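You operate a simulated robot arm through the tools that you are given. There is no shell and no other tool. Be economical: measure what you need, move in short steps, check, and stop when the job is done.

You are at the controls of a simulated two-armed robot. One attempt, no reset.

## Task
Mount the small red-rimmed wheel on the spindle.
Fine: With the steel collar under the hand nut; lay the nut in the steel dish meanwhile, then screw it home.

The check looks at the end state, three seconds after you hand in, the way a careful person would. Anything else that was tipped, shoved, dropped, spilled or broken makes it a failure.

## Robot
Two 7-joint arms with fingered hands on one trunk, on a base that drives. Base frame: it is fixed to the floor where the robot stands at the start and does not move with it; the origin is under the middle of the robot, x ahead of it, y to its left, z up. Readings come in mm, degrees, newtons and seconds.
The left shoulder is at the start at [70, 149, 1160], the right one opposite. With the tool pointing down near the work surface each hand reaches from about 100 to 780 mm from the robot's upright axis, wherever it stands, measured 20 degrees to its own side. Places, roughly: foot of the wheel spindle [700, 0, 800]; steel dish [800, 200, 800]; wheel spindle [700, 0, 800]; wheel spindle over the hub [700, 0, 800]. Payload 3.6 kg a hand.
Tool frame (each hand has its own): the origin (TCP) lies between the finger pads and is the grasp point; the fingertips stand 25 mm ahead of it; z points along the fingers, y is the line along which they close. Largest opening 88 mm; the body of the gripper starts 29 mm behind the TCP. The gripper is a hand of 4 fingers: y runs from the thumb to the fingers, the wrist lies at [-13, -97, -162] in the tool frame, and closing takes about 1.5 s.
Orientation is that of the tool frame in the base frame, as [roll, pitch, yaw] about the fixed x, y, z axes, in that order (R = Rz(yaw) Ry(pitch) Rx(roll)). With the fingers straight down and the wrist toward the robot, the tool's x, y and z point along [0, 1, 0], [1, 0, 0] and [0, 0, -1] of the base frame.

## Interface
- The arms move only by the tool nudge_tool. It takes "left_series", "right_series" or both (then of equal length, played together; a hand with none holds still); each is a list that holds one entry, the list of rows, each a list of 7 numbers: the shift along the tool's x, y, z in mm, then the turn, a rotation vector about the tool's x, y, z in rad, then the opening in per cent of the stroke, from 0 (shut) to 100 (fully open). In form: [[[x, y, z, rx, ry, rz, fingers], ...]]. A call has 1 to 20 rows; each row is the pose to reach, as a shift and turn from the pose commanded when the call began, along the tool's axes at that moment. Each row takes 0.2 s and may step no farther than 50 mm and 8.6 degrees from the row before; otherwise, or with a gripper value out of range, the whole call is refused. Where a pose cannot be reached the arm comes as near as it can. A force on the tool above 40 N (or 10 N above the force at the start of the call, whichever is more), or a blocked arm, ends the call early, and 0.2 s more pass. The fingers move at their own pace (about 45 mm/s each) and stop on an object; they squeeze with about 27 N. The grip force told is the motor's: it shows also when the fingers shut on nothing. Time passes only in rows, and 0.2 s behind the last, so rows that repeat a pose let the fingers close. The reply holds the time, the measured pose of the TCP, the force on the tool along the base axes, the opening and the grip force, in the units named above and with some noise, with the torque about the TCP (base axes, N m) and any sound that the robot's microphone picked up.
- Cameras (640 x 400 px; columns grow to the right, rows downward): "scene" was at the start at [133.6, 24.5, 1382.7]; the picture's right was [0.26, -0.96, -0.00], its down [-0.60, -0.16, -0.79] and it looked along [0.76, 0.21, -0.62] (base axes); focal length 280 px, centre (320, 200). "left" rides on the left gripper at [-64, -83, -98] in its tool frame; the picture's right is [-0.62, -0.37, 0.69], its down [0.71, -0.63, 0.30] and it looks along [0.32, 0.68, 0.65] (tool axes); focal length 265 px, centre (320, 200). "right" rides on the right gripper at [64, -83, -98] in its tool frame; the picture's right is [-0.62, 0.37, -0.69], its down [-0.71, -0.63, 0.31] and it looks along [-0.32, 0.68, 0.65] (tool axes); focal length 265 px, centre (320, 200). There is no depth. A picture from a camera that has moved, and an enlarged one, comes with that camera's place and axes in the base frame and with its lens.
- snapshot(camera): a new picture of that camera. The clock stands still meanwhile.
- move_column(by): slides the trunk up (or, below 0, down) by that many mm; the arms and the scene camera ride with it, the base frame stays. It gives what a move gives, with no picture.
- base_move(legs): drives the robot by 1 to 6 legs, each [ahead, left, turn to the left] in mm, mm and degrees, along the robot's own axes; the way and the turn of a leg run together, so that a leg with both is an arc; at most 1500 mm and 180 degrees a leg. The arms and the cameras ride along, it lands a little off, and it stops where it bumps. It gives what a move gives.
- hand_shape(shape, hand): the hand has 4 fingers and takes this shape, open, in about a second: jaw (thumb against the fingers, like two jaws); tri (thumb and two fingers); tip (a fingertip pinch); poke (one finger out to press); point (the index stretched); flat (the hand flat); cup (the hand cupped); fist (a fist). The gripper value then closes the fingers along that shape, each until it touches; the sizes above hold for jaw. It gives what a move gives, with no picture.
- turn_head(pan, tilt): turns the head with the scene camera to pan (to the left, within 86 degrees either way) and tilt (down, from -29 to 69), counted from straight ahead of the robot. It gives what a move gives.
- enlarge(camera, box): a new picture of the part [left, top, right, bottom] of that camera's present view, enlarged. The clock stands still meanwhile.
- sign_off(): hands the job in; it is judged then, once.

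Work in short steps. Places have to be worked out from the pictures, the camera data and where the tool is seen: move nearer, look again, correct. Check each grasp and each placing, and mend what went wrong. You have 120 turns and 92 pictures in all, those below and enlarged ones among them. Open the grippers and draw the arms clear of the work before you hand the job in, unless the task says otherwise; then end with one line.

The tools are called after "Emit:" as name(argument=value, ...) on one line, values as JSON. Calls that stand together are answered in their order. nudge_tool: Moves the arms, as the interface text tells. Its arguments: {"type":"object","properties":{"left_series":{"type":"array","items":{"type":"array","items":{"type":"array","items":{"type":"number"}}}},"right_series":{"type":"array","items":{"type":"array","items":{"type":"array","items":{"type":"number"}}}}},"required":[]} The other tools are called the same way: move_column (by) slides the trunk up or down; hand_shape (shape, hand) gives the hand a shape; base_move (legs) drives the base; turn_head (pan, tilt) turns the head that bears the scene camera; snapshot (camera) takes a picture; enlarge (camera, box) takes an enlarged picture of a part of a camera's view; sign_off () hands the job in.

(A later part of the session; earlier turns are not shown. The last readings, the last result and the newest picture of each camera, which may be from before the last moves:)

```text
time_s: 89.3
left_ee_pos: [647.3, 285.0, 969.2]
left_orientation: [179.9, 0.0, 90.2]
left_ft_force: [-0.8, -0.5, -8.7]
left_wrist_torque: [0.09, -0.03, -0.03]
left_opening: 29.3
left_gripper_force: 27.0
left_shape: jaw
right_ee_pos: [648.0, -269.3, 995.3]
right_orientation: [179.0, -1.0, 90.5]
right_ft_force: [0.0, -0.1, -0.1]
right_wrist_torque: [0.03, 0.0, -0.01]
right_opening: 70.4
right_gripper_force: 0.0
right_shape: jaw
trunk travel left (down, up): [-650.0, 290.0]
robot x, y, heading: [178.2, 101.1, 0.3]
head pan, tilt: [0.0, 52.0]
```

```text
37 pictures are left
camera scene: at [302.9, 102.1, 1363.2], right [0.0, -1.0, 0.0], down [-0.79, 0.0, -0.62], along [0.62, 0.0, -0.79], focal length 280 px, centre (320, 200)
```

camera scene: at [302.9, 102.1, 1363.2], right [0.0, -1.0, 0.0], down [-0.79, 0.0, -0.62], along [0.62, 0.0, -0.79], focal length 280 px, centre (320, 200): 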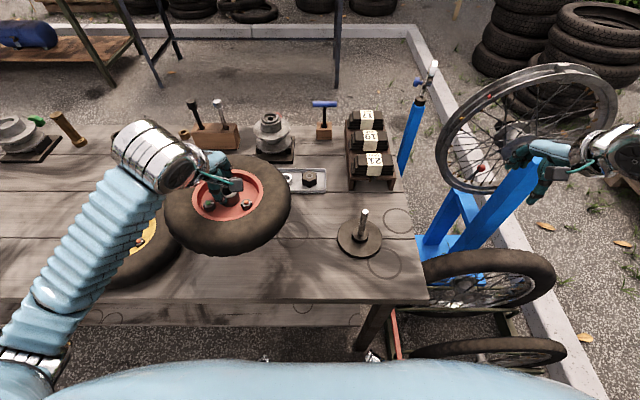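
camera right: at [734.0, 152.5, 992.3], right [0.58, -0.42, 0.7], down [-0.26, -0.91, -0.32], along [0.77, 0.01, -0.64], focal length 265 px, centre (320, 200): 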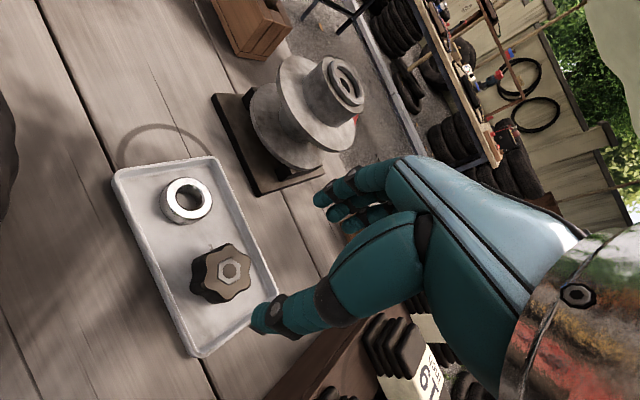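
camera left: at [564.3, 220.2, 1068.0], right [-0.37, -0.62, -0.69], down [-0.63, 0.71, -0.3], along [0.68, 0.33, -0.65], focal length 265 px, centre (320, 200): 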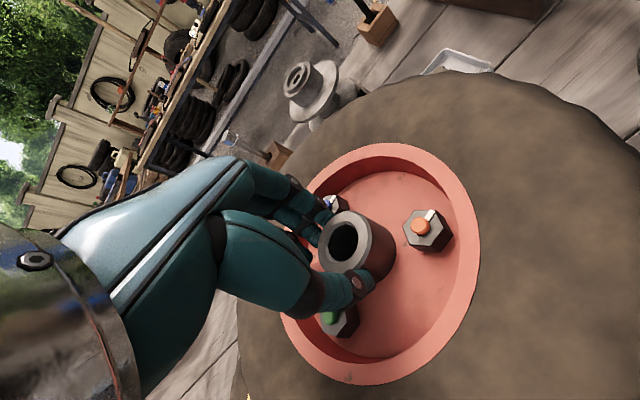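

Holding well. Now I'll carry it sideways at this height to above the spindle.

Emit:
nudge_tool(left_series=[[[-15, 0, 0, 0, 0, 0, 0], [-40, 0, 0, 0, 0, 0, 0], [-75, 1, 0, 0, 0, 0, 0], [-110, 1, 0, 0, 0, 0, 0], [-145, 2, 0, 0, 0, 0, 0], [-180, 2, 0, 0, 0, 0, 0], [-215, 3, 0, 0, 0, 0, 0], [-245, 3, 0, 0, 0, 0, 0], [-265, 3, 0, 0, 0, 0, 0], [-274, 3, 0, 0, 0, 0, 0], [-274, 3, 0, 0, 0, 0, 0]]])

Emit:
enlarge(camera="left", box=[220, 150, 480, 350])

Emit:
snapshot(camera="scene")

Emit:
snapshot(camera="right")

```text
time_s: 91.7
left_ee_pos: [652.8, 18.4, 966.8]
left_orientation: [-180.0, -1.0, 90.8]
left_ft_force: [0.5, -0.1, -9.0]
left_wrist_torque: [0.04, -0.04, 0.0]
left_opening: 29.3
left_gripper_force: 27.2
left_shape: jaw
right_ee_pos: [649.6, -268.3, 993.9]
right_orientation: [179.2, -1.0, 90.3]
right_ft_force: [0.2, -0.3, -0.1]
right_wrist_torque: [-0.01, 0.02, -0.03]
right_opening: 70.2
right_gripper_force: 0.0
right_shape: jaw
trunk travel left (down, up): [-650.0, 290.0]
robot x, y, heading: [177.7, 98.0, 0.0]
head pan, tilt: [0.0, 52.0]
```

```text
2.00 times, centred on (350, 250) of left
camera zoom: at [571.8, -50.2, 1064.9], right [-0.36, -0.61, -0.7], down [-0.64, 0.71, -0.29], along [0.68, 0.35, -0.65], focal length 531 px, centre (260, 100)
```

zoom: 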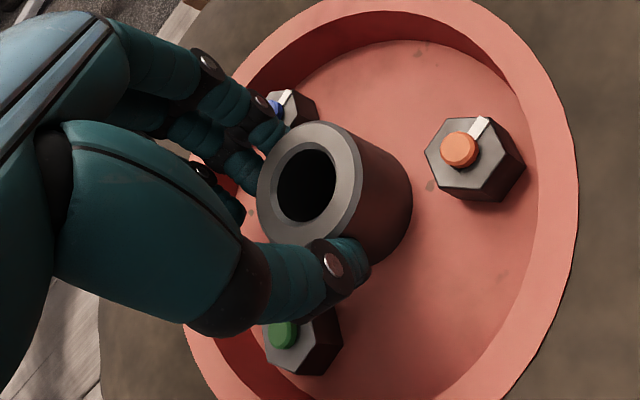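

```text
35 pictures are left
camera scene: at [304.2, 102.2, 1363.0], right [0.0, -1.0, 0.0], down [-0.79, 0.0, -0.61], along [0.61, 0.0, -0.79], focal length 280 px, centre (320, 200)
```

scene: 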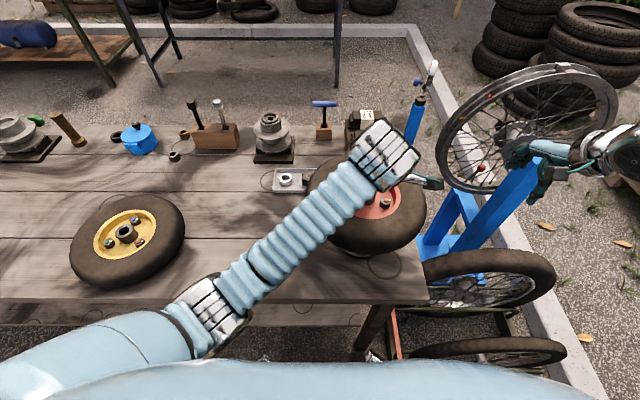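

```text
34 pictures are left
camera right: at [563.6, -206.0, 1092.4], right [0.36, -0.63, 0.69], down [-0.62, -0.71, -0.33], along [0.7, -0.31, -0.65], focal length 265 px, centre (320, 200)
```

right: 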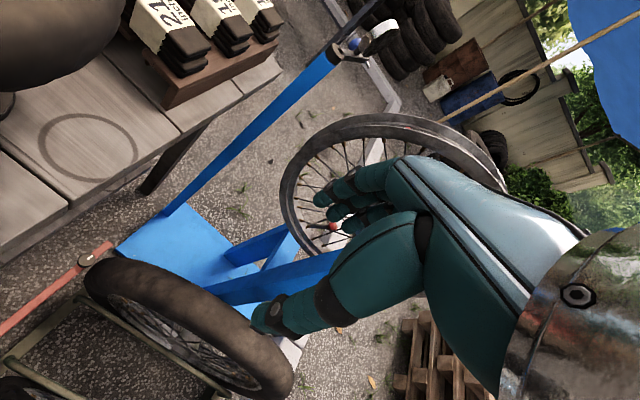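

The left arm is near its limit here (y 18 instead of 11). Shifting the base 50 mm to the right gives it room; the wheel is still above the spindle tip.

Emit:
base_move(legs=[[0, -50, 0]])

```text
time_s: 92.9
left_ee_pos: [643.5, -10.3, 973.5]
left_orientation: [178.1, -3.9, 92.9]
left_ft_force: [-4.3, -5.4, -4.7]
left_wrist_torque: [0.03, 0.03, 0.02]
left_opening: 28.7
left_gripper_force: 26.8
left_shape: jaw
right_ee_pos: [639.7, -315.2, 999.9]
right_orientation: [177.7, -2.0, 91.0]
right_ft_force: [-1.2, -2.7, 1.2]
right_wrist_torque: [0.15, -0.02, 0.07]
right_opening: 70.1
right_gripper_force: 0.0
right_shape: jaw
trunk travel left (down, up): [-650.0, 290.0]
robot x, y, heading: [193.4, 78.7, 3.1]
head pan, tilt: [0.0, 52.0]
stopped in leg 1: the robot was blocked; the commanded pose is now the measured one
```

The base bumped something. I'll look around before doing anything more.

Emit:
snapshot(camera="scene")

Emit:
snapshot(camera="left")

```text
33 pictures are left
camera scene: at [279.6, 52.0, 1367.4], right [0.05, -1.0, -0.03], down [-0.77, -0.02, -0.64], along [0.64, 0.05, -0.77], focal length 280 px, centre (320, 200)
```

scene: 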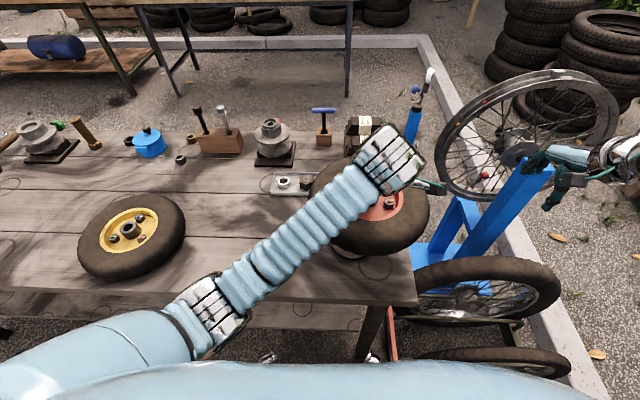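

```text
32 pictures are left
camera left: at [561.1, -86.1, 1065.6], right [-0.32, -0.59, -0.74], down [-0.66, 0.7, -0.28], along [0.69, 0.4, -0.61], focal length 265 px, centre (320, 200)
```

left: 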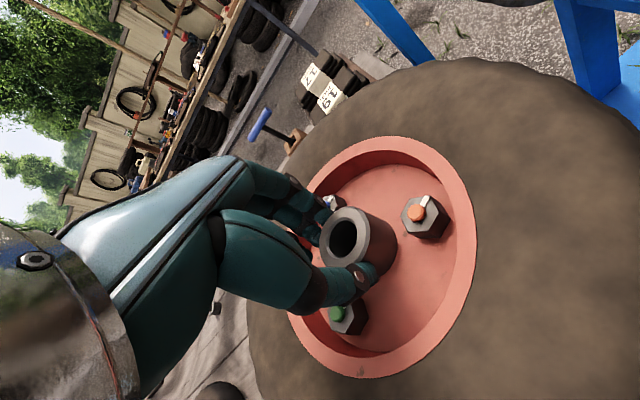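

The base is leaning against something on its right-front. I'll back off left and slightly back, undoing the 3° turn.

Emit:
base_move(legs=[[-15, 25, 0], [0, 0, -3]])

Emit:
snapshot(camera="scene")

```text
time_s: 94.5
left_ee_pos: [646.7, 11.2, 963.5]
left_orientation: [179.2, -2.7, 90.6]
left_ft_force: [-1.4, -0.1, -9.4]
left_wrist_torque: [0.0, 0.0, 0.01]
left_opening: 28.8
left_gripper_force: 27.4
left_shape: jaw
right_ee_pos: [625.0, -292.3, 993.6]
right_orientation: [179.1, -1.0, 88.4]
right_ft_force: [0.8, -0.1, 0.1]
right_wrist_torque: [-0.01, 0.0, -0.01]
right_opening: 70.1
right_gripper_force: 0.1
right_shape: jaw
trunk travel left (down, up): [-650.0, 290.0]
robot x, y, heading: [172.3, 103.0, -0.1]
head pan, tilt: [0.0, 52.0]
```

```text
31 pictures are left
camera scene: at [298.1, 102.0, 1362.9], right [0.0, -1.0, 0.0], down [-0.79, 0.0, -0.61], along [0.61, 0.0, -0.79], focal length 280 px, centre (320, 200)
```

scene: 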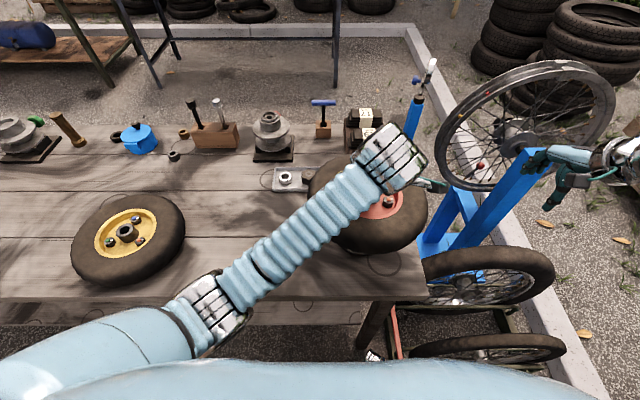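

Everything on the bench is unchanged. I'll pull the right hand in, away from the blue stand, straighten and raise the wheel a bit, then back the base up 110 mm so the left arm has a better posture.

Emit:
nudge_tool(left_series=[[[0, 0, -8, 0.005, -0.015, 0, 0], [0, 0, -16, 0.01, -0.03, 0, 0], [0, 0, -22, 0.014, -0.047, 0, 0], [0, 0, -22, 0.014, -0.047, 0, 0]]], right_series=[[[10, -15, -20, 0, 0, 0, 80], [25, -32, -40, 0, 0, 0, 80], [50, -50, -60, 0, 0, 0, 80], [80, -65, -66, 0, 0, 0, 80]]])

Emit:
base_move(legs=[[-110, 0, 0]])

```text
time_s: 95.5
left_ee_pos: [656.4, 30.6, 967.9]
left_orientation: [-179.3, -2.1, 91.6]
left_ft_force: [1.5, 0.4, -10.3]
left_wrist_torque: [0.03, 0.02, -0.01]
left_opening: 28.5
left_gripper_force: 27.0
left_shape: jaw
right_ee_pos: [568.6, -205.5, 1061.2]
right_orientation: [179.4, -0.7, 88.4]
right_ft_force: [0.7, 0.5, -0.4]
right_wrist_torque: [-0.02, 0.07, -0.03]
right_opening: 70.1
right_gripper_force: 0.1
right_shape: jaw
trunk travel left (down, up): [-650.0, 290.0]
robot x, y, heading: [171.6, 100.9, -0.5]
head pan, tilt: [0.0, 52.0]
```

```text
time_s: 97.6
left_ee_pos: [541.6, 31.5, 972.2]
left_orientation: [-179.7, -2.2, 91.8]
left_ft_force: [0.5, 0.0, -9.3]
left_wrist_torque: [0.04, -0.01, -0.02]
left_opening: 28.5
left_gripper_force: 26.8
left_shape: jaw
right_ee_pos: [453.3, -203.2, 1063.2]
right_orientation: [179.2, -0.7, 88.5]
right_ft_force: [-0.3, 0.2, 0.3]
right_wrist_torque: [-0.01, -0.02, -0.01]
right_opening: 70.3
right_gripper_force: 0.0
right_shape: jaw
trunk travel left (down, up): [-650.0, 290.0]
robot x, y, heading: [60.8, 104.0, 0.0]
head pan, tilt: [0.0, 52.0]
```

Now extend the arm forward by ~110 mm toward the spindle and read the pose.

Emit:
nudge_tool(left_series=[[[0, 20, 0, 0, 0, 0, 0], [0, 45, 0, 0, 0, 0, 0], [0, 75, 0, 0, 0, 0, 0], [0, 100, 0, 0, 0, 0, 0], [0, 112, 0, 0, 0, 0, 0], [0, 112, 0, 0, 0, 0, 0]]])

```text
time_s: 99.2
left_ee_pos: [670.5, 88.3, 946.3]
left_orientation: [-179.6, -7.3, 95.7]
left_ft_force: [-0.1, 0.2, -7.7]
left_wrist_torque: [-0.13, 0.07, -0.06]
left_opening: 28.2
left_gripper_force: 26.6
left_shape: jaw
right_ee_pos: [453.6, -205.1, 1062.0]
right_orientation: [179.1, -0.8, 88.6]
right_ft_force: [0.7, -0.3, -0.1]
right_wrist_torque: [-0.03, 0.0, 0.0]
right_opening: 70.1
right_gripper_force: 0.1
right_shape: jaw
trunk travel left (down, up): [-650.0, 290.0]
robot x, y, heading: [56.4, 105.1, -0.0]
head pan, tilt: [0.0, 52.0]
stopped in row 6 (left hand): the arm was blocked; the commanded pose is now the measured one
```

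The left arm runs into its limit crossing to the right, so the robot itself should stand farther right. First raise the wheel and straighten it.

Emit:
nudge_tool(left_series=[[[0, -5, -15, 0, -0.02, 0, 0], [0, -10, -30, 0, -0.05, 0, 0], [8, -20, -40, 0, -0.09, 0, 0], [16, -30, -45, 0, -0.127, 0, 0], [16, -30, -45, 0, -0.127, 0, 0]]])

Emit:
snapshot(camera="left")

```text
time_s: 100.4
left_ee_pos: [649.5, 109.7, 998.0]
left_orientation: [179.3, -0.7, 97.4]
left_ft_force: [-0.3, -0.7, -10.1]
left_wrist_torque: [0.05, -0.01, 0.02]
left_opening: 28.8
left_gripper_force: 27.1
left_shape: jaw
right_ee_pos: [453.5, -204.7, 1062.4]
right_orientation: [179.2, -0.7, 88.6]
right_ft_force: [-0.1, 0.0, -0.4]
right_wrist_torque: [0.0, 0.0, 0.02]
right_opening: 70.4
right_gripper_force: 0.1
right_shape: jaw
trunk travel left (down, up): [-650.0, 290.0]
robot x, y, heading: [57.5, 106.4, -0.3]
head pan, tilt: [0.0, 52.0]
```

```text
30 pictures are left
camera left: at [573.7, 34.5, 1095.2], right [-0.28, -0.65, -0.71], down [-0.71, 0.63, -0.3], along [0.64, 0.42, -0.64], focal length 265 px, centre (320, 200)
```

left: 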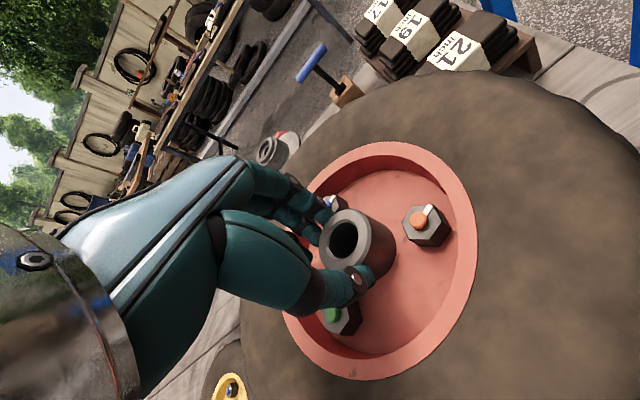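

Level again, grip unchanged. I'll drive the base 100 mm to the right, which brings the wheel over the spindle at z 998.

Emit:
base_move(legs=[[0, -100, 0]])

Emit:
nudge_tool(left_series=[[[0, 0, 0, 0, 0, 0.065, 0], [0, 0, 0, 0, 0.012, 0.128, 0], [0, 0, 0, 0, 0.012, 0.128, 0]]])

Emit:
snapshot(camera="scene")

```text
time_s: 102.3
left_ee_pos: [644.8, 10.4, 992.8]
left_orientation: [179.7, -0.9, 96.9]
left_ft_force: [0.2, 0.9, -9.0]
left_wrist_torque: [0.04, 0.04, -0.01]
left_opening: 28.8
left_gripper_force: 26.8
left_shape: jaw
right_ee_pos: [453.1, -301.5, 1063.1]
right_orientation: [179.1, -0.7, 88.5]
right_ft_force: [-0.1, 0.5, -0.3]
right_wrist_torque: [-0.01, -0.03, -0.03]
right_opening: 70.3
right_gripper_force: 0.1
right_shape: jaw
trunk travel left (down, up): [-650.0, 290.0]
robot x, y, heading: [61.0, 3.0, -0.1]
head pan, tilt: [0.0, 52.0]
```

```text
time_s: 103.1
left_ee_pos: [644.2, 9.4, 993.0]
left_orientation: [179.8, -1.7, 89.6]
left_ft_force: [-0.2, -1.1, -9.1]
left_wrist_torque: [-0.01, -0.01, 0.02]
left_opening: 28.7
left_gripper_force: 27.1
left_shape: jaw
right_ee_pos: [450.9, -303.6, 1062.4]
right_orientation: [179.1, -0.8, 88.6]
right_ft_force: [-0.6, -0.4, 0.0]
right_wrist_torque: [0.0, -0.01, 0.01]
right_opening: 70.5
right_gripper_force: 0.1
right_shape: jaw
trunk travel left (down, up): [-650.0, 290.0]
robot x, y, heading: [58.1, 3.0, -0.0]
head pan, tilt: [0.0, 52.0]
```

```text
29 pictures are left
camera scene: at [184.7, 5.6, 1363.1], right [0.0, -1.0, 0.0], down [-0.79, 0.0, -0.62], along [0.62, 0.0, -0.79], focal length 280 px, centre (320, 200)
```

scene: 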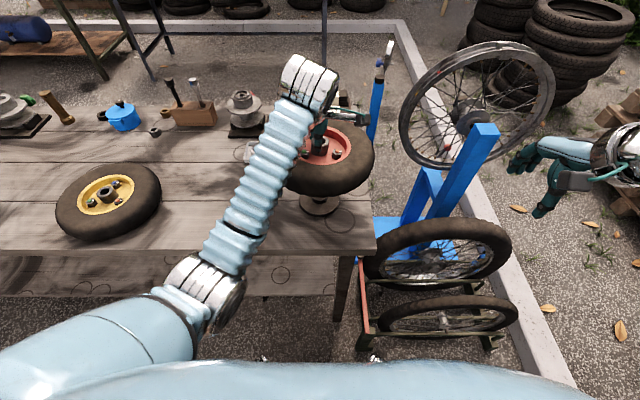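

Good posture now. I'll take a close left-camera view to measure the hub centre relative to the hand.

Emit:
nudge_tool(left_series=[[[0, 0, 0, 0, -0.028, 0, 0], [0, 0, 0, 0, -0.028, 0, 0]]])

Emit:
enlarge(camera="left", box=[280, 190, 400, 280])

Emit:
enlarge(camera="scene", box=[270, 110, 390, 220])

```text
time_s: 103.7
left_ee_pos: [644.5, 9.2, 992.7]
left_orientation: [179.9, -0.2, 89.6]
left_ft_force: [0.5, 0.0, -9.2]
left_wrist_torque: [0.04, 0.02, 0.0]
left_opening: 28.4
left_gripper_force: 27.0
left_shape: jaw
right_ee_pos: [451.4, -303.1, 1061.3]
right_orientation: [179.1, -0.7, 88.6]
right_ft_force: [-0.9, 0.7, 0.5]
right_wrist_torque: [-0.01, 0.01, -0.01]
right_opening: 70.1
right_gripper_force: 0.0
right_shape: jaw
trunk travel left (down, up): [-650.0, 290.0]
robot x, y, heading: [55.9, 1.3, -0.3]
head pan, tilt: [0.0, 52.0]
```

```text
4.44 times, centred on (340, 235) of left
camera zoom: at [561.4, -54.3, 1091.7], right [-0.37, -0.62, -0.7], down [-0.62, 0.72, -0.3], along [0.69, 0.32, -0.65], focal length 1180 px, centre (231, 44)
```

zoom: 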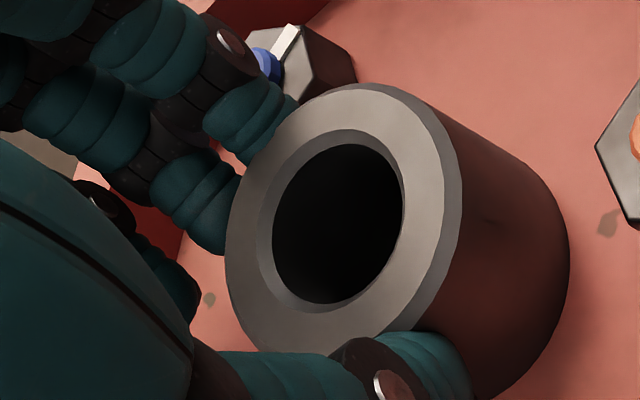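

```text
3.64 times, centred on (330, 165) of scene
camera zoom: at [185.0, 5.0, 1363.0], right [0.0, -1.0, 0.0], down [-0.79, 0.0, -0.61], along [0.61, 0.0, -0.79], focal length 1017 px, centre (284, 327)
```

zoom: 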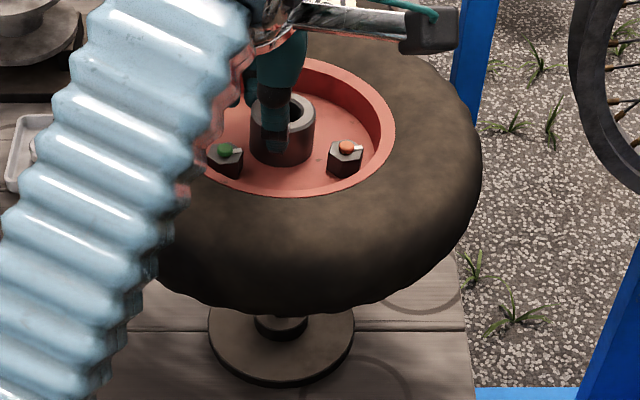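

The scene view shows hub centre ≈ y 5.6 versus plate ≈ y 7, and combined rays put the hub at x ≈ 651. I'll correct by (−1.5, +1.5) mm and lower 38 mm, to just above the tip.

Emit:
nudge_tool(left_series=[[[1, -1, 12, 0, 0, 0, 0], [1.5, -1.5, 26, 0, 0, 0, 0], [1.5, -1.5, 38, 0, 0, 0, 0], [1.5, -1.5, 38, 0, 0, 0, 0]]])

Emit:
enlarge(camera="scene", box=[270, 120, 390, 230])

Emit:
enlarge(camera="left", box=[280, 190, 400, 280])

```text
time_s: 104.7
left_ee_pos: [643.8, 13.8, 954.7]
left_orientation: [179.8, -0.2, 89.6]
left_ft_force: [-0.6, 0.4, -9.3]
left_wrist_torque: [0.04, 0.01, 0.01]
left_opening: 28.5
left_gripper_force: 27.1
left_shape: jaw
right_ee_pos: [451.6, -303.5, 1062.9]
right_orientation: [179.2, -0.7, 88.5]
right_ft_force: [0.7, 0.6, -0.6]
right_wrist_torque: [0.01, 0.03, 0.0]
right_opening: 70.4
right_gripper_force: 0.1
right_shape: jaw
trunk travel left (down, up): [-650.0, 290.0]
robot x, y, heading: [59.4, -0.5, 0.1]
head pan, tilt: [0.0, 52.0]
```

```text
3.64 times, centred on (330, 175) of scene
camera zoom: at [185.0, 5.4, 1363.0], right [0.0, -1.0, 0.0], down [-0.79, 0.0, -0.61], along [0.61, 0.0, -0.79], focal length 1017 px, centre (284, 291)
```

zoom: 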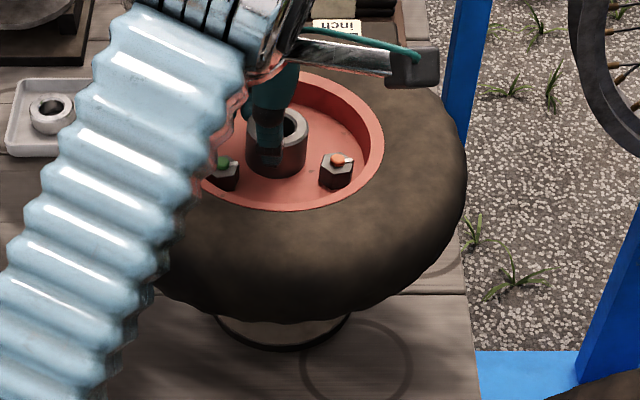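

```text
4.44 times, centred on (340, 235) of left
camera zoom: at [560.2, -50.8, 1053.0], right [-0.37, -0.61, -0.7], down [-0.62, 0.72, -0.3], along [0.69, 0.32, -0.65], focal length 1180 px, centre (231, 44)
```

zoom: 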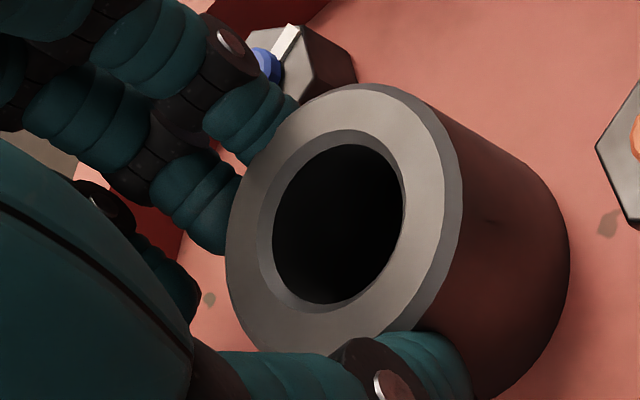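

The hub now sits at y ≈ 10 versus spindle ≈ 6.5. I'll shift −3.5 mm in y and lower 14 mm, looking for contact.

Emit:
nudge_tool(left_series=[[[-2, 0, 0, 0, 0, 0, 0], [-3.5, 0, 4, 0, 0, 0, 0], [-3.5, 0, 9, 0, 0, 0, 0], [-3.5, 0, 14, 0, 0, 0, 0], [-3.5, 0, 14, 0, 0, 0, 0]]])

Emit:
enlarge(camera="scene", box=[270, 120, 390, 230])

Emit:
enlarge(camera="left", box=[310, 210, 370, 260])

```text
time_s: 105.9
left_ee_pos: [648.0, 19.2, 945.9]
left_orientation: [178.9, -0.8, 90.4]
left_ft_force: [-2.9, 2.6, 0.2]
left_wrist_torque: [0.07, 0.07, 0.0]
left_opening: 28.7
left_gripper_force: 27.1
left_shape: jaw
right_ee_pos: [451.4, -302.3, 1062.7]
right_orientation: [179.1, -0.8, 88.5]
right_ft_force: [0.1, -0.5, 0.0]
right_wrist_torque: [0.02, 0.01, -0.01]
right_opening: 70.2
right_gripper_force: 0.2
right_shape: jaw
trunk travel left (down, up): [-650.0, 290.0]
robot x, y, heading: [61.1, 2.3, 0.0]
head pan, tilt: [0.0, 52.0]
```

```text
3.64 times, centred on (330, 175) of scene
camera zoom: at [183.2, 5.8, 1363.4], right [0.0, -1.0, 0.0], down [-0.79, 0.0, -0.62], along [0.62, 0.0, -0.79], focal length 1017 px, centre (284, 291)
```

zoom: 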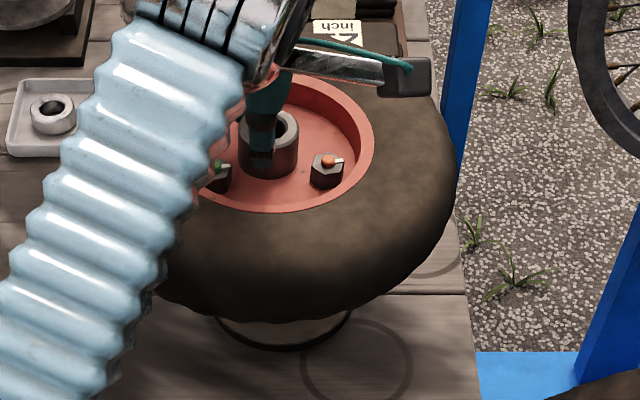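

```text
8.00 times, centred on (340, 235) of left
camera zoom: at [564.4, -48.0, 1043.8], right [-0.35, -0.61, -0.71], down [-0.63, 0.71, -0.31], along [0.69, 0.34, -0.64], focal length 2123 px, centre (160, -80)
```

zoom: 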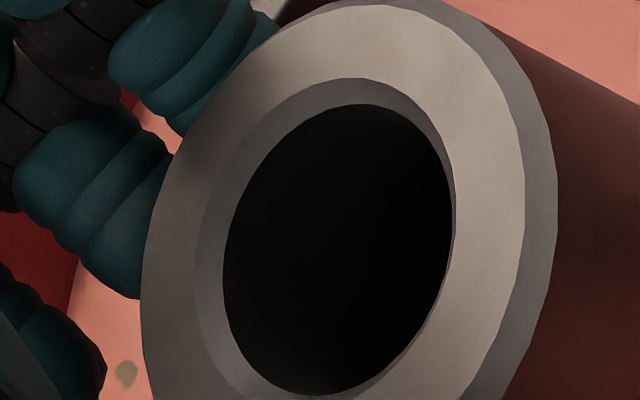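

The wheel touched the spindle tip off-centre because the arm drifts (+y) at this reach. I'll lift 18 mm and shift the base 70 mm right so the arm works on its own side.

Emit:
nudge_tool(left_series=[[[0, 0, -8, 0, 0, 0, 0], [0, 0, -26, 0, 0, 0, 0], [0, 0, -40, 0, 0, 0, 0], [0, 0, -40, 0, 0, 0, 0]]])

Emit:
base_move(legs=[[0, -70, 0]])

```text
time_s: 106.9
left_ee_pos: [647.6, 28.3, 968.8]
left_orientation: [-179.7, -2.8, 90.8]
left_ft_force: [-0.6, -0.3, -8.9]
left_wrist_torque: [0.09, -0.01, 0.04]
left_opening: 28.6
left_gripper_force: 26.6
left_shape: jaw
right_ee_pos: [452.5, -303.0, 1062.4]
right_orientation: [179.1, -0.8, 88.4]
right_ft_force: [0.5, 0.5, 0.0]
right_wrist_torque: [0.02, -0.04, 0.02]
right_opening: 70.2
right_gripper_force: 0.0
right_shape: jaw
trunk travel left (down, up): [-650.0, 290.0]
robot x, y, heading: [57.6, 3.0, 0.2]
head pan, tilt: [0.0, 52.0]
```

```text
time_s: 108.5
left_ee_pos: [648.4, -43.4, 974.9]
left_orientation: [179.7, -2.1, 90.8]
left_ft_force: [-0.2, 0.2, -9.2]
left_wrist_torque: [0.02, -0.01, -0.01]
left_opening: 28.5
left_gripper_force: 27.1
left_shape: jaw
right_ee_pos: [450.8, -372.7, 1063.1]
right_orientation: [179.1, -0.6, 88.4]
right_ft_force: [0.0, 0.9, 0.0]
right_wrist_torque: [-0.01, 0.05, 0.03]
right_opening: 70.4
right_gripper_force: 0.1
right_shape: jaw
trunk travel left (down, up): [-650.0, 290.0]
robot x, y, heading: [59.3, -65.8, -0.3]
head pan, tilt: [0.0, 52.0]
```

Now move the wheel back over: target TCP (643, 10), with the pitch corrected.

Emit:
nudge_tool(left_series=[[[18, -2, 0, 0, -0.01, 0.005, 0], [36, -3, 0, 0, -0.025, 0.01, 0], [53, -4.6, 0, 0, -0.037, 0.014, 0], [53, -4.6, 0, 0, -0.037, 0.014, 0], [53, -4.6, 0, 0, -0.037, 0.014, 0]]])

Emit:
enlarge(camera="scene", box=[220, 110, 340, 220])

```text
time_s: 109.7
left_ee_pos: [643.8, 9.5, 976.5]
left_orientation: [179.8, 0.1, 90.0]
left_ft_force: [-0.1, -0.2, -9.0]
left_wrist_torque: [0.05, -0.05, -0.01]
left_opening: 28.6
left_gripper_force: 26.9
left_shape: jaw
right_ee_pos: [451.7, -372.3, 1061.5]
right_orientation: [179.1, -0.8, 88.5]
right_ft_force: [1.0, -0.3, 0.3]
right_wrist_torque: [0.01, 0.01, -0.02]
right_opening: 70.4
right_gripper_force: 0.1
right_shape: jaw
trunk travel left (down, up): [-650.0, 290.0]
robot x, y, heading: [56.5, -69.2, -0.2]
head pan, tilt: [0.0, 52.0]
```

```text
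3.64 times, centred on (280, 165) of scene
camera zoom: at [184.8, -68.1, 1363.0], right [0.0, -1.0, 0.0], down [-0.79, 0.0, -0.61], along [0.61, 0.0, -0.79], focal length 1017 px, centre (466, 327)
```

zoom: 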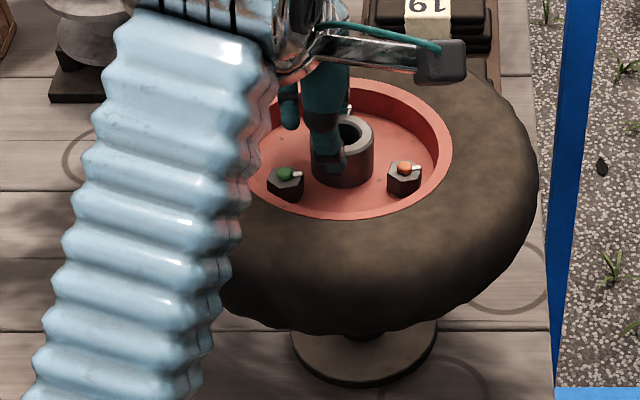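

Hub is at y ≈ 5.6 versus spindle ≈ 7, x agrees. Shift +1.3 and lower; contact earlier was at TCP z ≈ 946, so I'll go to ~936 and watch force.

Emit:
nudge_tool(left_series=[[[1.3, 0, 10, 0, 0, 0, 0], [1.3, 0, 20, 0, 0, 0, 0], [1.3, 0, 28, 0, 0, 0, 0], [1.3, 0, 34, 0, 0, 0, 0], [1.3, 0, 40, 0, 0, 0, 0], [1.3, 0, 40, 0, 0, 0, 0]]])

Emit:
enlarge(camera="left", box=[310, 210, 370, 260])

Emit:
enlarge(camera="scene", box=[220, 110, 340, 220])

```text
time_s: 111.1
left_ee_pos: [639.8, 11.9, 943.0]
left_orientation: [179.0, 0.2, 90.0]
left_ft_force: [-2.6, 4.8, 23.5]
left_wrist_torque: [0.1, -0.24, 0.0]
left_opening: 31.5
left_gripper_force: 27.0
left_shape: jaw
right_ee_pos: [447.1, -373.1, 1064.8]
right_orientation: [178.9, -0.8, 88.6]
right_ft_force: [-1.4, -0.2, 0.2]
right_wrist_torque: [0.0, -0.03, 0.01]
right_opening: 70.3
right_gripper_force: 0.1
right_shape: jaw
trunk travel left (down, up): [-650.0, 290.0]
robot x, y, heading: [57.1, -66.6, -0.2]
head pan, tilt: [0.0, 52.0]
```

```text
8.00 times, centred on (340, 235) of left
camera zoom: at [555.9, -53.3, 1040.5], right [-0.36, -0.62, -0.7], down [-0.63, 0.71, -0.32], along [0.69, 0.32, -0.64], focal length 2123 px, centre (160, -80)
```

zoom: 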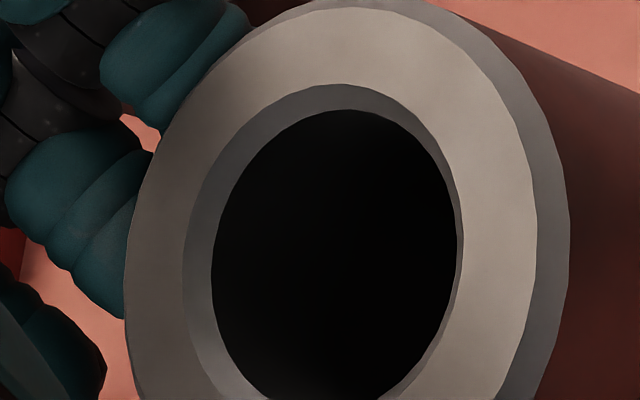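

```text
3.64 times, centred on (280, 165) of scene
camera zoom: at [178.8, -68.1, 1364.0], right [0.0, -1.0, 0.0], down [-0.79, 0.0, -0.62], along [0.62, 0.0, -0.79], focal length 1017 px, centre (466, 327)
```

zoom: 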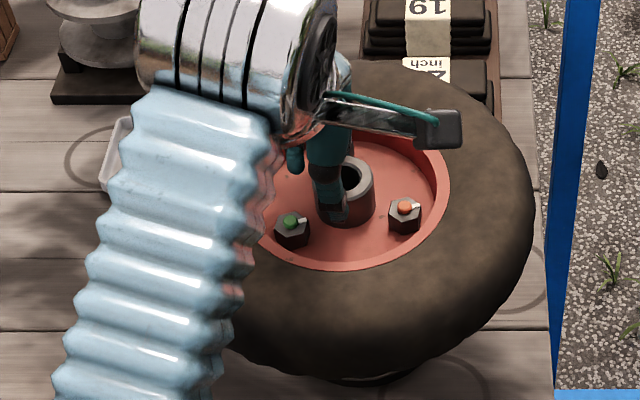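

It pressed on the tip: the reaction and torque say the hub is too far toward the robot (−x) by ~7 mm (the hub is centred in the grip after all). I'll lift, shift +6.5 mm in x and look.

Emit:
nudge_tool(left_series=[[[0, 0, -14, 0, 0, 0, 0], [0, 3, -22, 0, 0, 0, 0], [0, 6.5, -22, 0, 0, 0, 0], [0, 6.5, -22, 0, 0, 0, 0]]])

Emit:
enlarge(camera="scene", box=[220, 110, 340, 220])

Emit:
enlarge(camera="left", box=[220, 150, 480, 350])

```text
time_s: 112.1
left_ee_pos: [649.8, 12.2, 957.1]
left_orientation: [-179.9, -0.1, 90.1]
left_ft_force: [1.2, -0.4, -10.0]
left_wrist_torque: [0.08, -0.01, -0.01]
left_opening: 29.2
left_gripper_force: 26.3
left_shape: jaw
right_ee_pos: [452.7, -374.4, 1062.2]
right_orientation: [179.2, -0.8, 88.5]
right_ft_force: [-0.4, -0.8, 0.3]
right_wrist_torque: [0.01, 0.01, 0.0]
right_opening: 70.4
right_gripper_force: 0.1
right_shape: jaw
trunk travel left (down, up): [-650.0, 290.0]
robot x, y, heading: [58.2, -71.4, -0.2]
head pan, tilt: [0.0, 52.0]
```

```text
3.64 times, centred on (280, 165) of scene
camera zoom: at [186.7, -68.5, 1362.7], right [0.0, -1.0, 0.0], down [-0.79, 0.0, -0.61], along [0.61, 0.0, -0.79], focal length 1017 px, centre (466, 327)
```

zoom: 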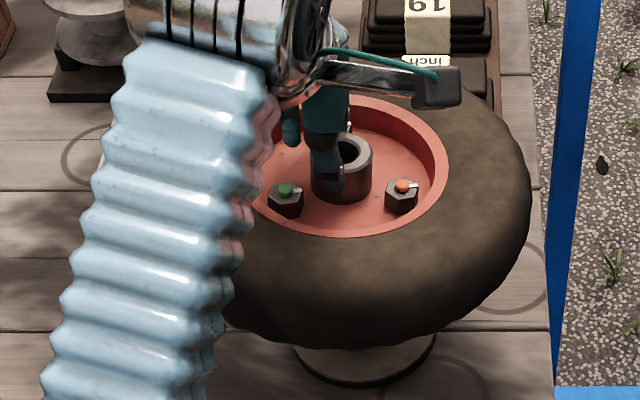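

```text
2.00 times, centred on (350, 250) of left
camera zoom: at [567.5, -53.4, 1056.5], right [-0.37, -0.62, -0.69], down [-0.63, 0.71, -0.3], along [0.68, 0.33, -0.65], focal length 531 px, centre (260, 100)
```

zoom: 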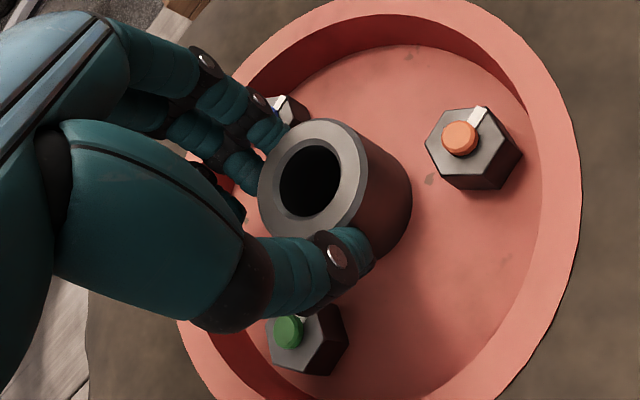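

Hub ≈ (650, 7), spindle ≈ (650, 6.5). Lower again gently.

Emit:
nudge_tool(left_series=[[[-0.5, 0, 5, 0, 0, 0, 0], [-0.5, 0, 10, 0, 0, 0, 0], [-0.5, 0, 14, 0, 0, 0, 0], [-0.5, 0, 18, 0, 0, 0, 0], [-0.5, 0, 22, 0, 0, 0, 0], [-0.5, 0, 22, 0, 0, 0, 0]]])

```text
time_s: 113.5
left_ee_pos: [646.5, 9.2, 943.7]
left_orientation: [179.1, 0.1, 90.2]
left_ft_force: [-5.2, 4.2, 23.1]
left_wrist_torque: [0.1, -0.07, -0.05]
left_opening: 31.6
left_gripper_force: 26.6
left_shape: jaw
right_ee_pos: [446.7, -373.1, 1064.5]
right_orientation: [178.7, -0.8, 88.5]
right_ft_force: [0.9, -0.7, -0.2]
right_wrist_torque: [0.0, 0.0, 0.01]
right_opening: 70.2
right_gripper_force: 0.1
right_shape: jaw
trunk travel left (down, up): [-650.0, 290.0]
robot x, y, heading: [55.4, -72.1, -0.2]
head pan, tilt: [0.0, 52.0]
```

Contact analysis again points to the spindle being on the +x side of the bore (≈4 mm). I'll lift 10, shift +4 in x and −1 in y, and lower again.

Emit:
nudge_tool(left_series=[[[0, 0, -12, 0, 0, 0, 0], [-1, 4, -14, 0, 0, 0, 0], [-1, 4, -14, 0, 0, 0, 0], [-1, 4, -8, 0, 0, 0, 0], [-1, 4, -4, 0, 0, 0, 0], [-1, 4, 0, 0, 0, 0, 0], [-1, 4, 4, 0, 0, 0, 0], [-1, 4, 4, 0, 0, 0, 0]]])

```text
time_s: 115.3
left_ee_pos: [653.4, 10.5, 933.3]
left_orientation: [179.9, 0.0, 90.1]
left_ft_force: [1.1, -0.5, -9.0]
left_wrist_torque: [0.04, -0.12, 0.01]
left_opening: 29.6
left_gripper_force: 27.2
left_shape: jaw
right_ee_pos: [453.0, -373.6, 1061.5]
right_orientation: [179.1, -0.8, 88.5]
right_ft_force: [0.0, -0.3, 0.2]
right_wrist_torque: [0.02, 0.0, 0.02]
right_opening: 70.4
right_gripper_force: 0.1
right_shape: jaw
trunk travel left (down, up): [-650.0, 290.0]
robot x, y, heading: [55.7, -68.9, 0.2]
head pan, tilt: [0.0, 52.0]
```

It's on: TCP z 933 with only the wheel's weight felt. I'll slide it down the spindle to z ~868.

Emit:
nudge_tool(left_series=[[[0, 0, 8, 0, 0, 0, 0], [0, 0, 16, 0, 0, 0, 0], [0, 0, 24, 0, 0, 0, 0], [0, 0, 32, 0, 0, 0, 0], [0, 0, 40, 0, 0, 0, 0], [0, 0, 48, 0, 0, 0, 0], [0, 0, 56, 0, 0, 0, 0], [0, 0, 64, 0, 0, 0, 0], [0, 0, 64, 0, 0, 0, 0]]])

Emit:
snapshot(camera="left")

```text
time_s: 117.3
left_ee_pos: [653.6, 11.2, 867.9]
left_orientation: [179.8, 0.0, 90.1]
left_ft_force: [0.0, 0.0, -9.2]
left_wrist_torque: [0.03, -0.05, -0.03]
left_opening: 29.5
left_gripper_force: 27.4
left_shape: jaw
right_ee_pos: [451.7, -372.5, 1062.2]
right_orientation: [179.1, -0.7, 88.5]
right_ft_force: [-0.3, 0.2, 0.0]
right_wrist_torque: [-0.01, 0.03, 0.02]
right_opening: 70.1
right_gripper_force: 0.0
right_shape: jaw
trunk travel left (down, up): [-650.0, 290.0]
robot x, y, heading: [58.5, -71.2, -0.2]
head pan, tilt: [0.0, 52.0]
```

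```text
17 pictures are left
camera left: at [570.1, -54.9, 967.6], right [-0.37, -0.62, -0.69], down [-0.63, 0.71, -0.31], along [0.69, 0.33, -0.65], focal length 265 px, centre (320, 200)
```

left: 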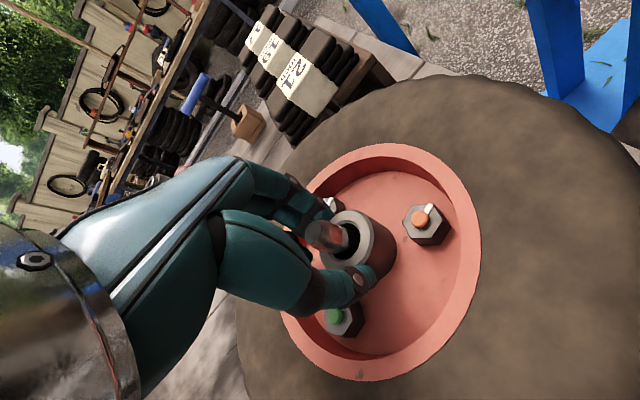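

The spindle tip shows through the bore. Lower on in small steps until it seats.

Emit:
nudge_tool(left_series=[[[0, 0, 4, 0, 0, 0, 0], [0, 0, 8, 0, 0, 0, 0], [0, 0, 12, 0, 0, 0, 0], [0, 0, 15, 0, 0, 0, 0], [0, 0, 18, 0, 0, 0, 0], [0, 0, 18, 0, 0, 0, 0]]])

```text
time_s: 118.7
left_ee_pos: [653.0, 10.1, 853.8]
left_orientation: [179.2, 0.0, 90.2]
left_ft_force: [0.4, 9.0, 13.5]
left_wrist_torque: [0.12, -0.02, 0.06]
left_opening: 29.6
left_gripper_force: 26.2
left_shape: jaw
right_ee_pos: [448.8, -371.7, 1064.4]
right_orientation: [179.0, -0.7, 88.5]
right_ft_force: [0.4, 0.2, 0.3]
right_wrist_torque: [-0.01, 0.0, -0.03]
right_opening: 70.3
right_gripper_force: 0.1
right_shape: jaw
trunk travel left (down, up): [-650.0, 290.0]
robot x, y, heading: [58.2, -69.1, -0.4]
head pan, tilt: [0.0, 52.0]
```

Contact at z ≈ 854, where seating was predicted. I'll ease off, open, and rise clear.

Emit:
nudge_tool(left_series=[[[0, 0, -3, 0, 0, 0, 0], [0, 0, -3, 0, 0, 0, 40], [0, 0, -3, 0, 0, 0, 50], [0, 0, -3, 0, 0, 0, 50], [0, 0, -3, 0, 0, 0, 50], [0, 0, -20, 0, 0, 0, 50], [0, 0, -50, 0, 0, 0, 60], [0, 0, -95, 0, 0, 0, 80], [0, 0, -140, 0, 0, 0, 100], [40, 0, -150, 0, 0, 0, 100], [85, 0, -150, 0, 0, 0, 100], [130, 0, -150, 0, 0, 0, 100], [175, 0, -150, 0, 0, 0, 100]]])

Emit:
snapshot(camera="scene")

```text
time_s: 121.5
left_ee_pos: [647.6, 186.3, 1001.6]
left_orientation: [179.8, 0.0, 90.0]
left_ft_force: [0.4, 1.1, 0.4]
left_wrist_torque: [-0.03, -0.01, 0.0]
left_opening: 87.6
left_gripper_force: 0.1
left_shape: jaw
right_ee_pos: [450.3, -371.9, 1063.4]
right_orientation: [179.0, -0.7, 88.6]
right_ft_force: [-0.9, -0.5, -0.1]
right_wrist_torque: [0.02, 0.01, 0.01]
right_opening: 70.1
right_gripper_force: 0.0
right_shape: jaw
trunk travel left (down, up): [-650.0, 290.0]
robot x, y, heading: [59.2, -68.7, -0.1]
head pan, tilt: [0.0, 52.0]
```

```text
16 pictures are left
camera scene: at [183.2, -66.1, 1363.2], right [0.0, -1.0, 0.0], down [-0.79, 0.0, -0.62], along [0.62, 0.0, -0.79], focal length 280 px, centre (320, 200)
```

scene: 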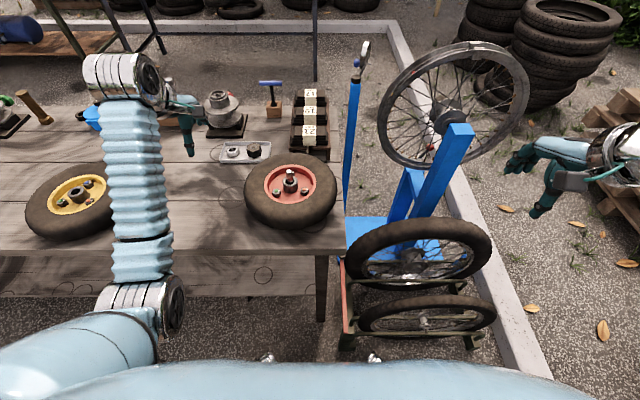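

The wheel sits on the spindle. Next the collar at about (826, 198) in the dish: I'll shift the base slightly (30 ahead, 40 left) and bring the left hand above it.

Emit:
base_move(legs=[[30, 40, 0]])

Emit:
nudge_tool(left_series=[[[-5, 30, 10, 0, 0, 0, 70], [-10, 65, 20, 0, 0, 0, 54], [-16, 100, 40, 0, 0, 0, 54], [-22, 130, 75, 0, 0, 0, 54], [-28, 150, 110, 0, 0, 0, 54], [-28, 150, 130, 0, 0, 0, 54], [-28, 150, 130, 0, 0, 0, 54]]])

Emit:
snapshot(camera="left")

```text
time_s: 122.7
left_ee_pos: [678.4, 222.8, 1000.5]
left_orientation: [179.7, -0.1, 90.2]
left_ft_force: [0.1, -0.4, 0.3]
left_wrist_torque: [0.0, -0.04, 0.04]
left_opening: 87.8
left_gripper_force: 0.1
left_shape: jaw
right_ee_pos: [480.1, -333.5, 1062.7]
right_orientation: [178.9, -0.8, 88.5]
right_ft_force: [0.7, 1.0, -1.2]
right_wrist_torque: [-0.02, -0.03, -0.01]
right_opening: 70.1
right_gripper_force: 0.2
right_shape: jaw
trunk travel left (down, up): [-650.0, 290.0]
robot x, y, heading: [91.5, -26.4, -0.4]
head pan, tilt: [0.0, 52.0]
```

```text
time_s: 124.3
left_ee_pos: [830.2, 197.8, 871.6]
left_orientation: [179.8, 0.0, 90.0]
left_ft_force: [-0.7, 0.5, -0.1]
left_wrist_torque: [0.02, 0.02, -0.01]
left_opening: 47.8
left_gripper_force: 0.1
left_shape: jaw
right_ee_pos: [480.7, -334.8, 1062.6]
right_orientation: [178.9, -0.7, 88.4]
right_ft_force: [0.7, -0.6, 0.6]
right_wrist_torque: [0.03, 0.02, 0.02]
right_opening: 70.2
right_gripper_force: 0.0
right_shape: jaw
trunk travel left (down, up): [-650.0, 290.0]
robot x, y, heading: [91.6, -30.9, -0.2]
head pan, tilt: [0.0, 52.0]
```

```text
15 pictures are left
camera left: at [746.7, 131.5, 971.5], right [-0.36, -0.62, -0.69], down [-0.63, 0.71, -0.31], along [0.69, 0.33, -0.65], focal length 265 px, centre (320, 200)
```

left: 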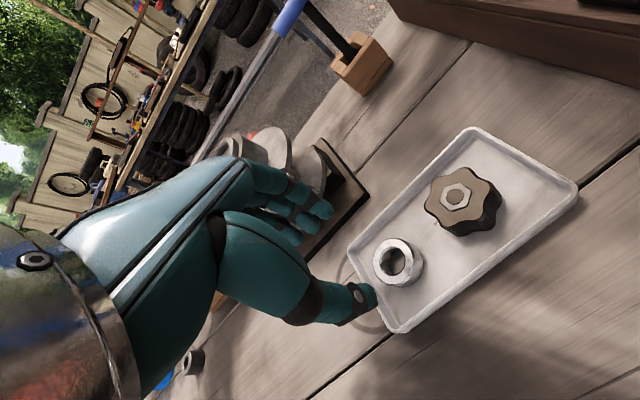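

The collar is at about (836, 198), near rim at x 798, so there's room for the thumb. I'll descend to z ~799 and close gently.

Emit:
nudge_tool(left_series=[[[0, 4, 20, 0, 0, 0, 54], [0, 7.5, 40, 0, 0, 0, 54], [0, 7.5, 58, 0, 0, 0, 54], [0, 7.5, 72, 0, 0, 0, 54], [0, 7.5, 72, 0, 0, 0, 54], [0, 7.5, 72, 0, 0, 0, 35], [0, 7.5, 72, 0, 0, 0, 15], [0, 7.5, 72, 0, 0, 0, 0], [0, 7.5, 72, 0, 0, 0, 0], [0, 7.5, 72, 0, 0, 0, 0]]])

Emit:
snapshot(camera="left")

```text
time_s: 126.5
left_ee_pos: [829.3, 194.9, 805.0]
left_orientation: [179.6, 0.0, 90.1]
left_ft_force: [-0.2, 0.1, 3.8]
left_wrist_torque: [0.0, -0.11, 0.02]
left_opening: 21.0
left_gripper_force: 27.2
left_shape: jaw
left hand out of reach, approached as far as the arm can: row 3, 4, 5, 6, 7, 8, 9, 10
right_ee_pos: [479.1, -334.6, 1063.8]
right_orientation: [179.0, -0.8, 88.5]
right_ft_force: [0.0, 0.7, -0.3]
right_wrist_torque: [-0.03, 0.0, 0.01]
right_opening: 70.4
right_gripper_force: 0.0
right_shape: jaw
trunk travel left (down, up): [-650.0, 290.0]
robot x, y, heading: [88.5, -27.2, -0.4]
head pan, tilt: [0.0, 52.0]
```

```text
14 pictures are left
camera left: at [745.1, 130.0, 903.5], right [-0.36, -0.62, -0.7], down [-0.63, 0.71, -0.31], along [0.69, 0.33, -0.65], focal length 265 px, centre (320, 200)
```

left: 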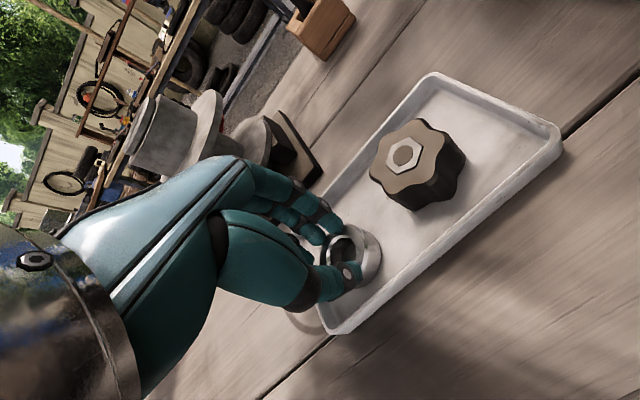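

The hand was slightly out of reach (6 mm high, 8 short) so the grip is only marginal. I'll open, rise, bring the base 30 ahead and 35 left, and redo it.

Emit:
nudge_tool(left_series=[[[0, 0, 0, 0, 0, 0, 40], [0, 0, 0, 0, 0, 0, 54], [0, 0, 0, 0, 0, 0, 54], [0, -8, -40, 0, 0, 0, 54], [0, -8, -75, 0, 0, 0, 54]]])

Emit:
base_move(legs=[[30, 35, 0]])

Emit:
nudge_tool(left_series=[[[-18, -12, 0, 0, 0, 0, 54], [-36, -24, 0, 0, 0, 0, 54], [-36, -24, 0, 0, 0, 0, 54]]])

Emit:
snapshot(camera="left")

```text
time_s: 127.7
left_ee_pos: [819.7, 192.4, 878.4]
left_orientation: [179.8, -0.2, 90.2]
left_ft_force: [-0.7, 0.1, 0.3]
left_wrist_torque: [-0.02, 0.03, -0.03]
left_opening: 47.2
left_gripper_force: 0.1
left_shape: jaw
right_ee_pos: [481.6, -334.7, 1062.6]
right_orientation: [178.9, -0.8, 88.5]
right_ft_force: [-1.0, -0.5, 0.0]
right_wrist_torque: [0.05, -0.03, 0.02]
right_opening: 70.5
right_gripper_force: 0.0
right_shape: jaw
trunk travel left (down, up): [-650.0, 290.0]
robot x, y, heading: [90.6, -29.5, -0.2]
head pan, tilt: [0.0, 52.0]
```

```text
time_s: 129.0
left_ee_pos: [812.8, 219.0, 918.2]
left_orientation: [176.8, -0.9, 90.4]
left_ft_force: [-1.6, -0.9, 1.7]
left_wrist_torque: [0.04, -0.03, 0.02]
left_opening: 47.1
left_gripper_force: 0.0
left_shape: jaw
right_ee_pos: [456.6, -332.3, 1074.9]
right_orientation: [177.2, 0.9, 85.7]
right_ft_force: [-2.5, -0.2, 0.3]
right_wrist_torque: [0.1, -0.15, 0.03]
right_opening: 70.5
right_gripper_force: 0.0
right_shape: jaw
trunk travel left (down, up): [-650.0, 290.0]
robot x, y, heading: [87.3, -0.6, -5.7]
head pan, tilt: [0.0, 52.0]
stopped in leg 1: the robot was blocked; the commanded pose is now the measured one
```

```text
time_s: 129.8
left_ee_pos: [834.0, 198.2, 871.3]
left_orientation: [-179.8, -0.1, 90.6]
left_ft_force: [-0.3, 0.6, -0.4]
left_wrist_torque: [-0.04, 0.05, 0.01]
left_opening: 47.5
left_gripper_force: 0.0
left_shape: jaw
right_ee_pos: [510.2, -316.0, 1056.7]
right_orientation: [-179.9, 1.5, 86.0]
right_ft_force: [1.9, 1.1, -1.1]
right_wrist_torque: [-0.07, 0.09, 0.0]
right_opening: 70.3
right_gripper_force: 0.2
right_shape: jaw
trunk travel left (down, up): [-650.0, 290.0]
robot x, y, heading: [88.2, -0.7, -5.6]
head pan, tilt: [0.0, 52.0]
```

```text
13 pictures are left
camera left: at [751.3, 131.4, 972.1], right [-0.37, -0.62, -0.69], down [-0.64, 0.71, -0.3], along [0.68, 0.33, -0.66], focal length 265 px, centre (320, 200)
```

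left: 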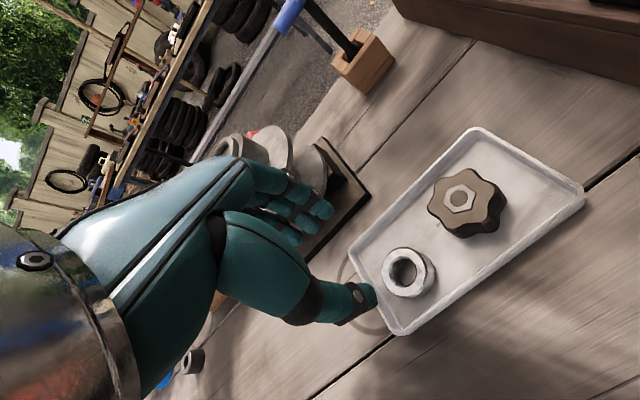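

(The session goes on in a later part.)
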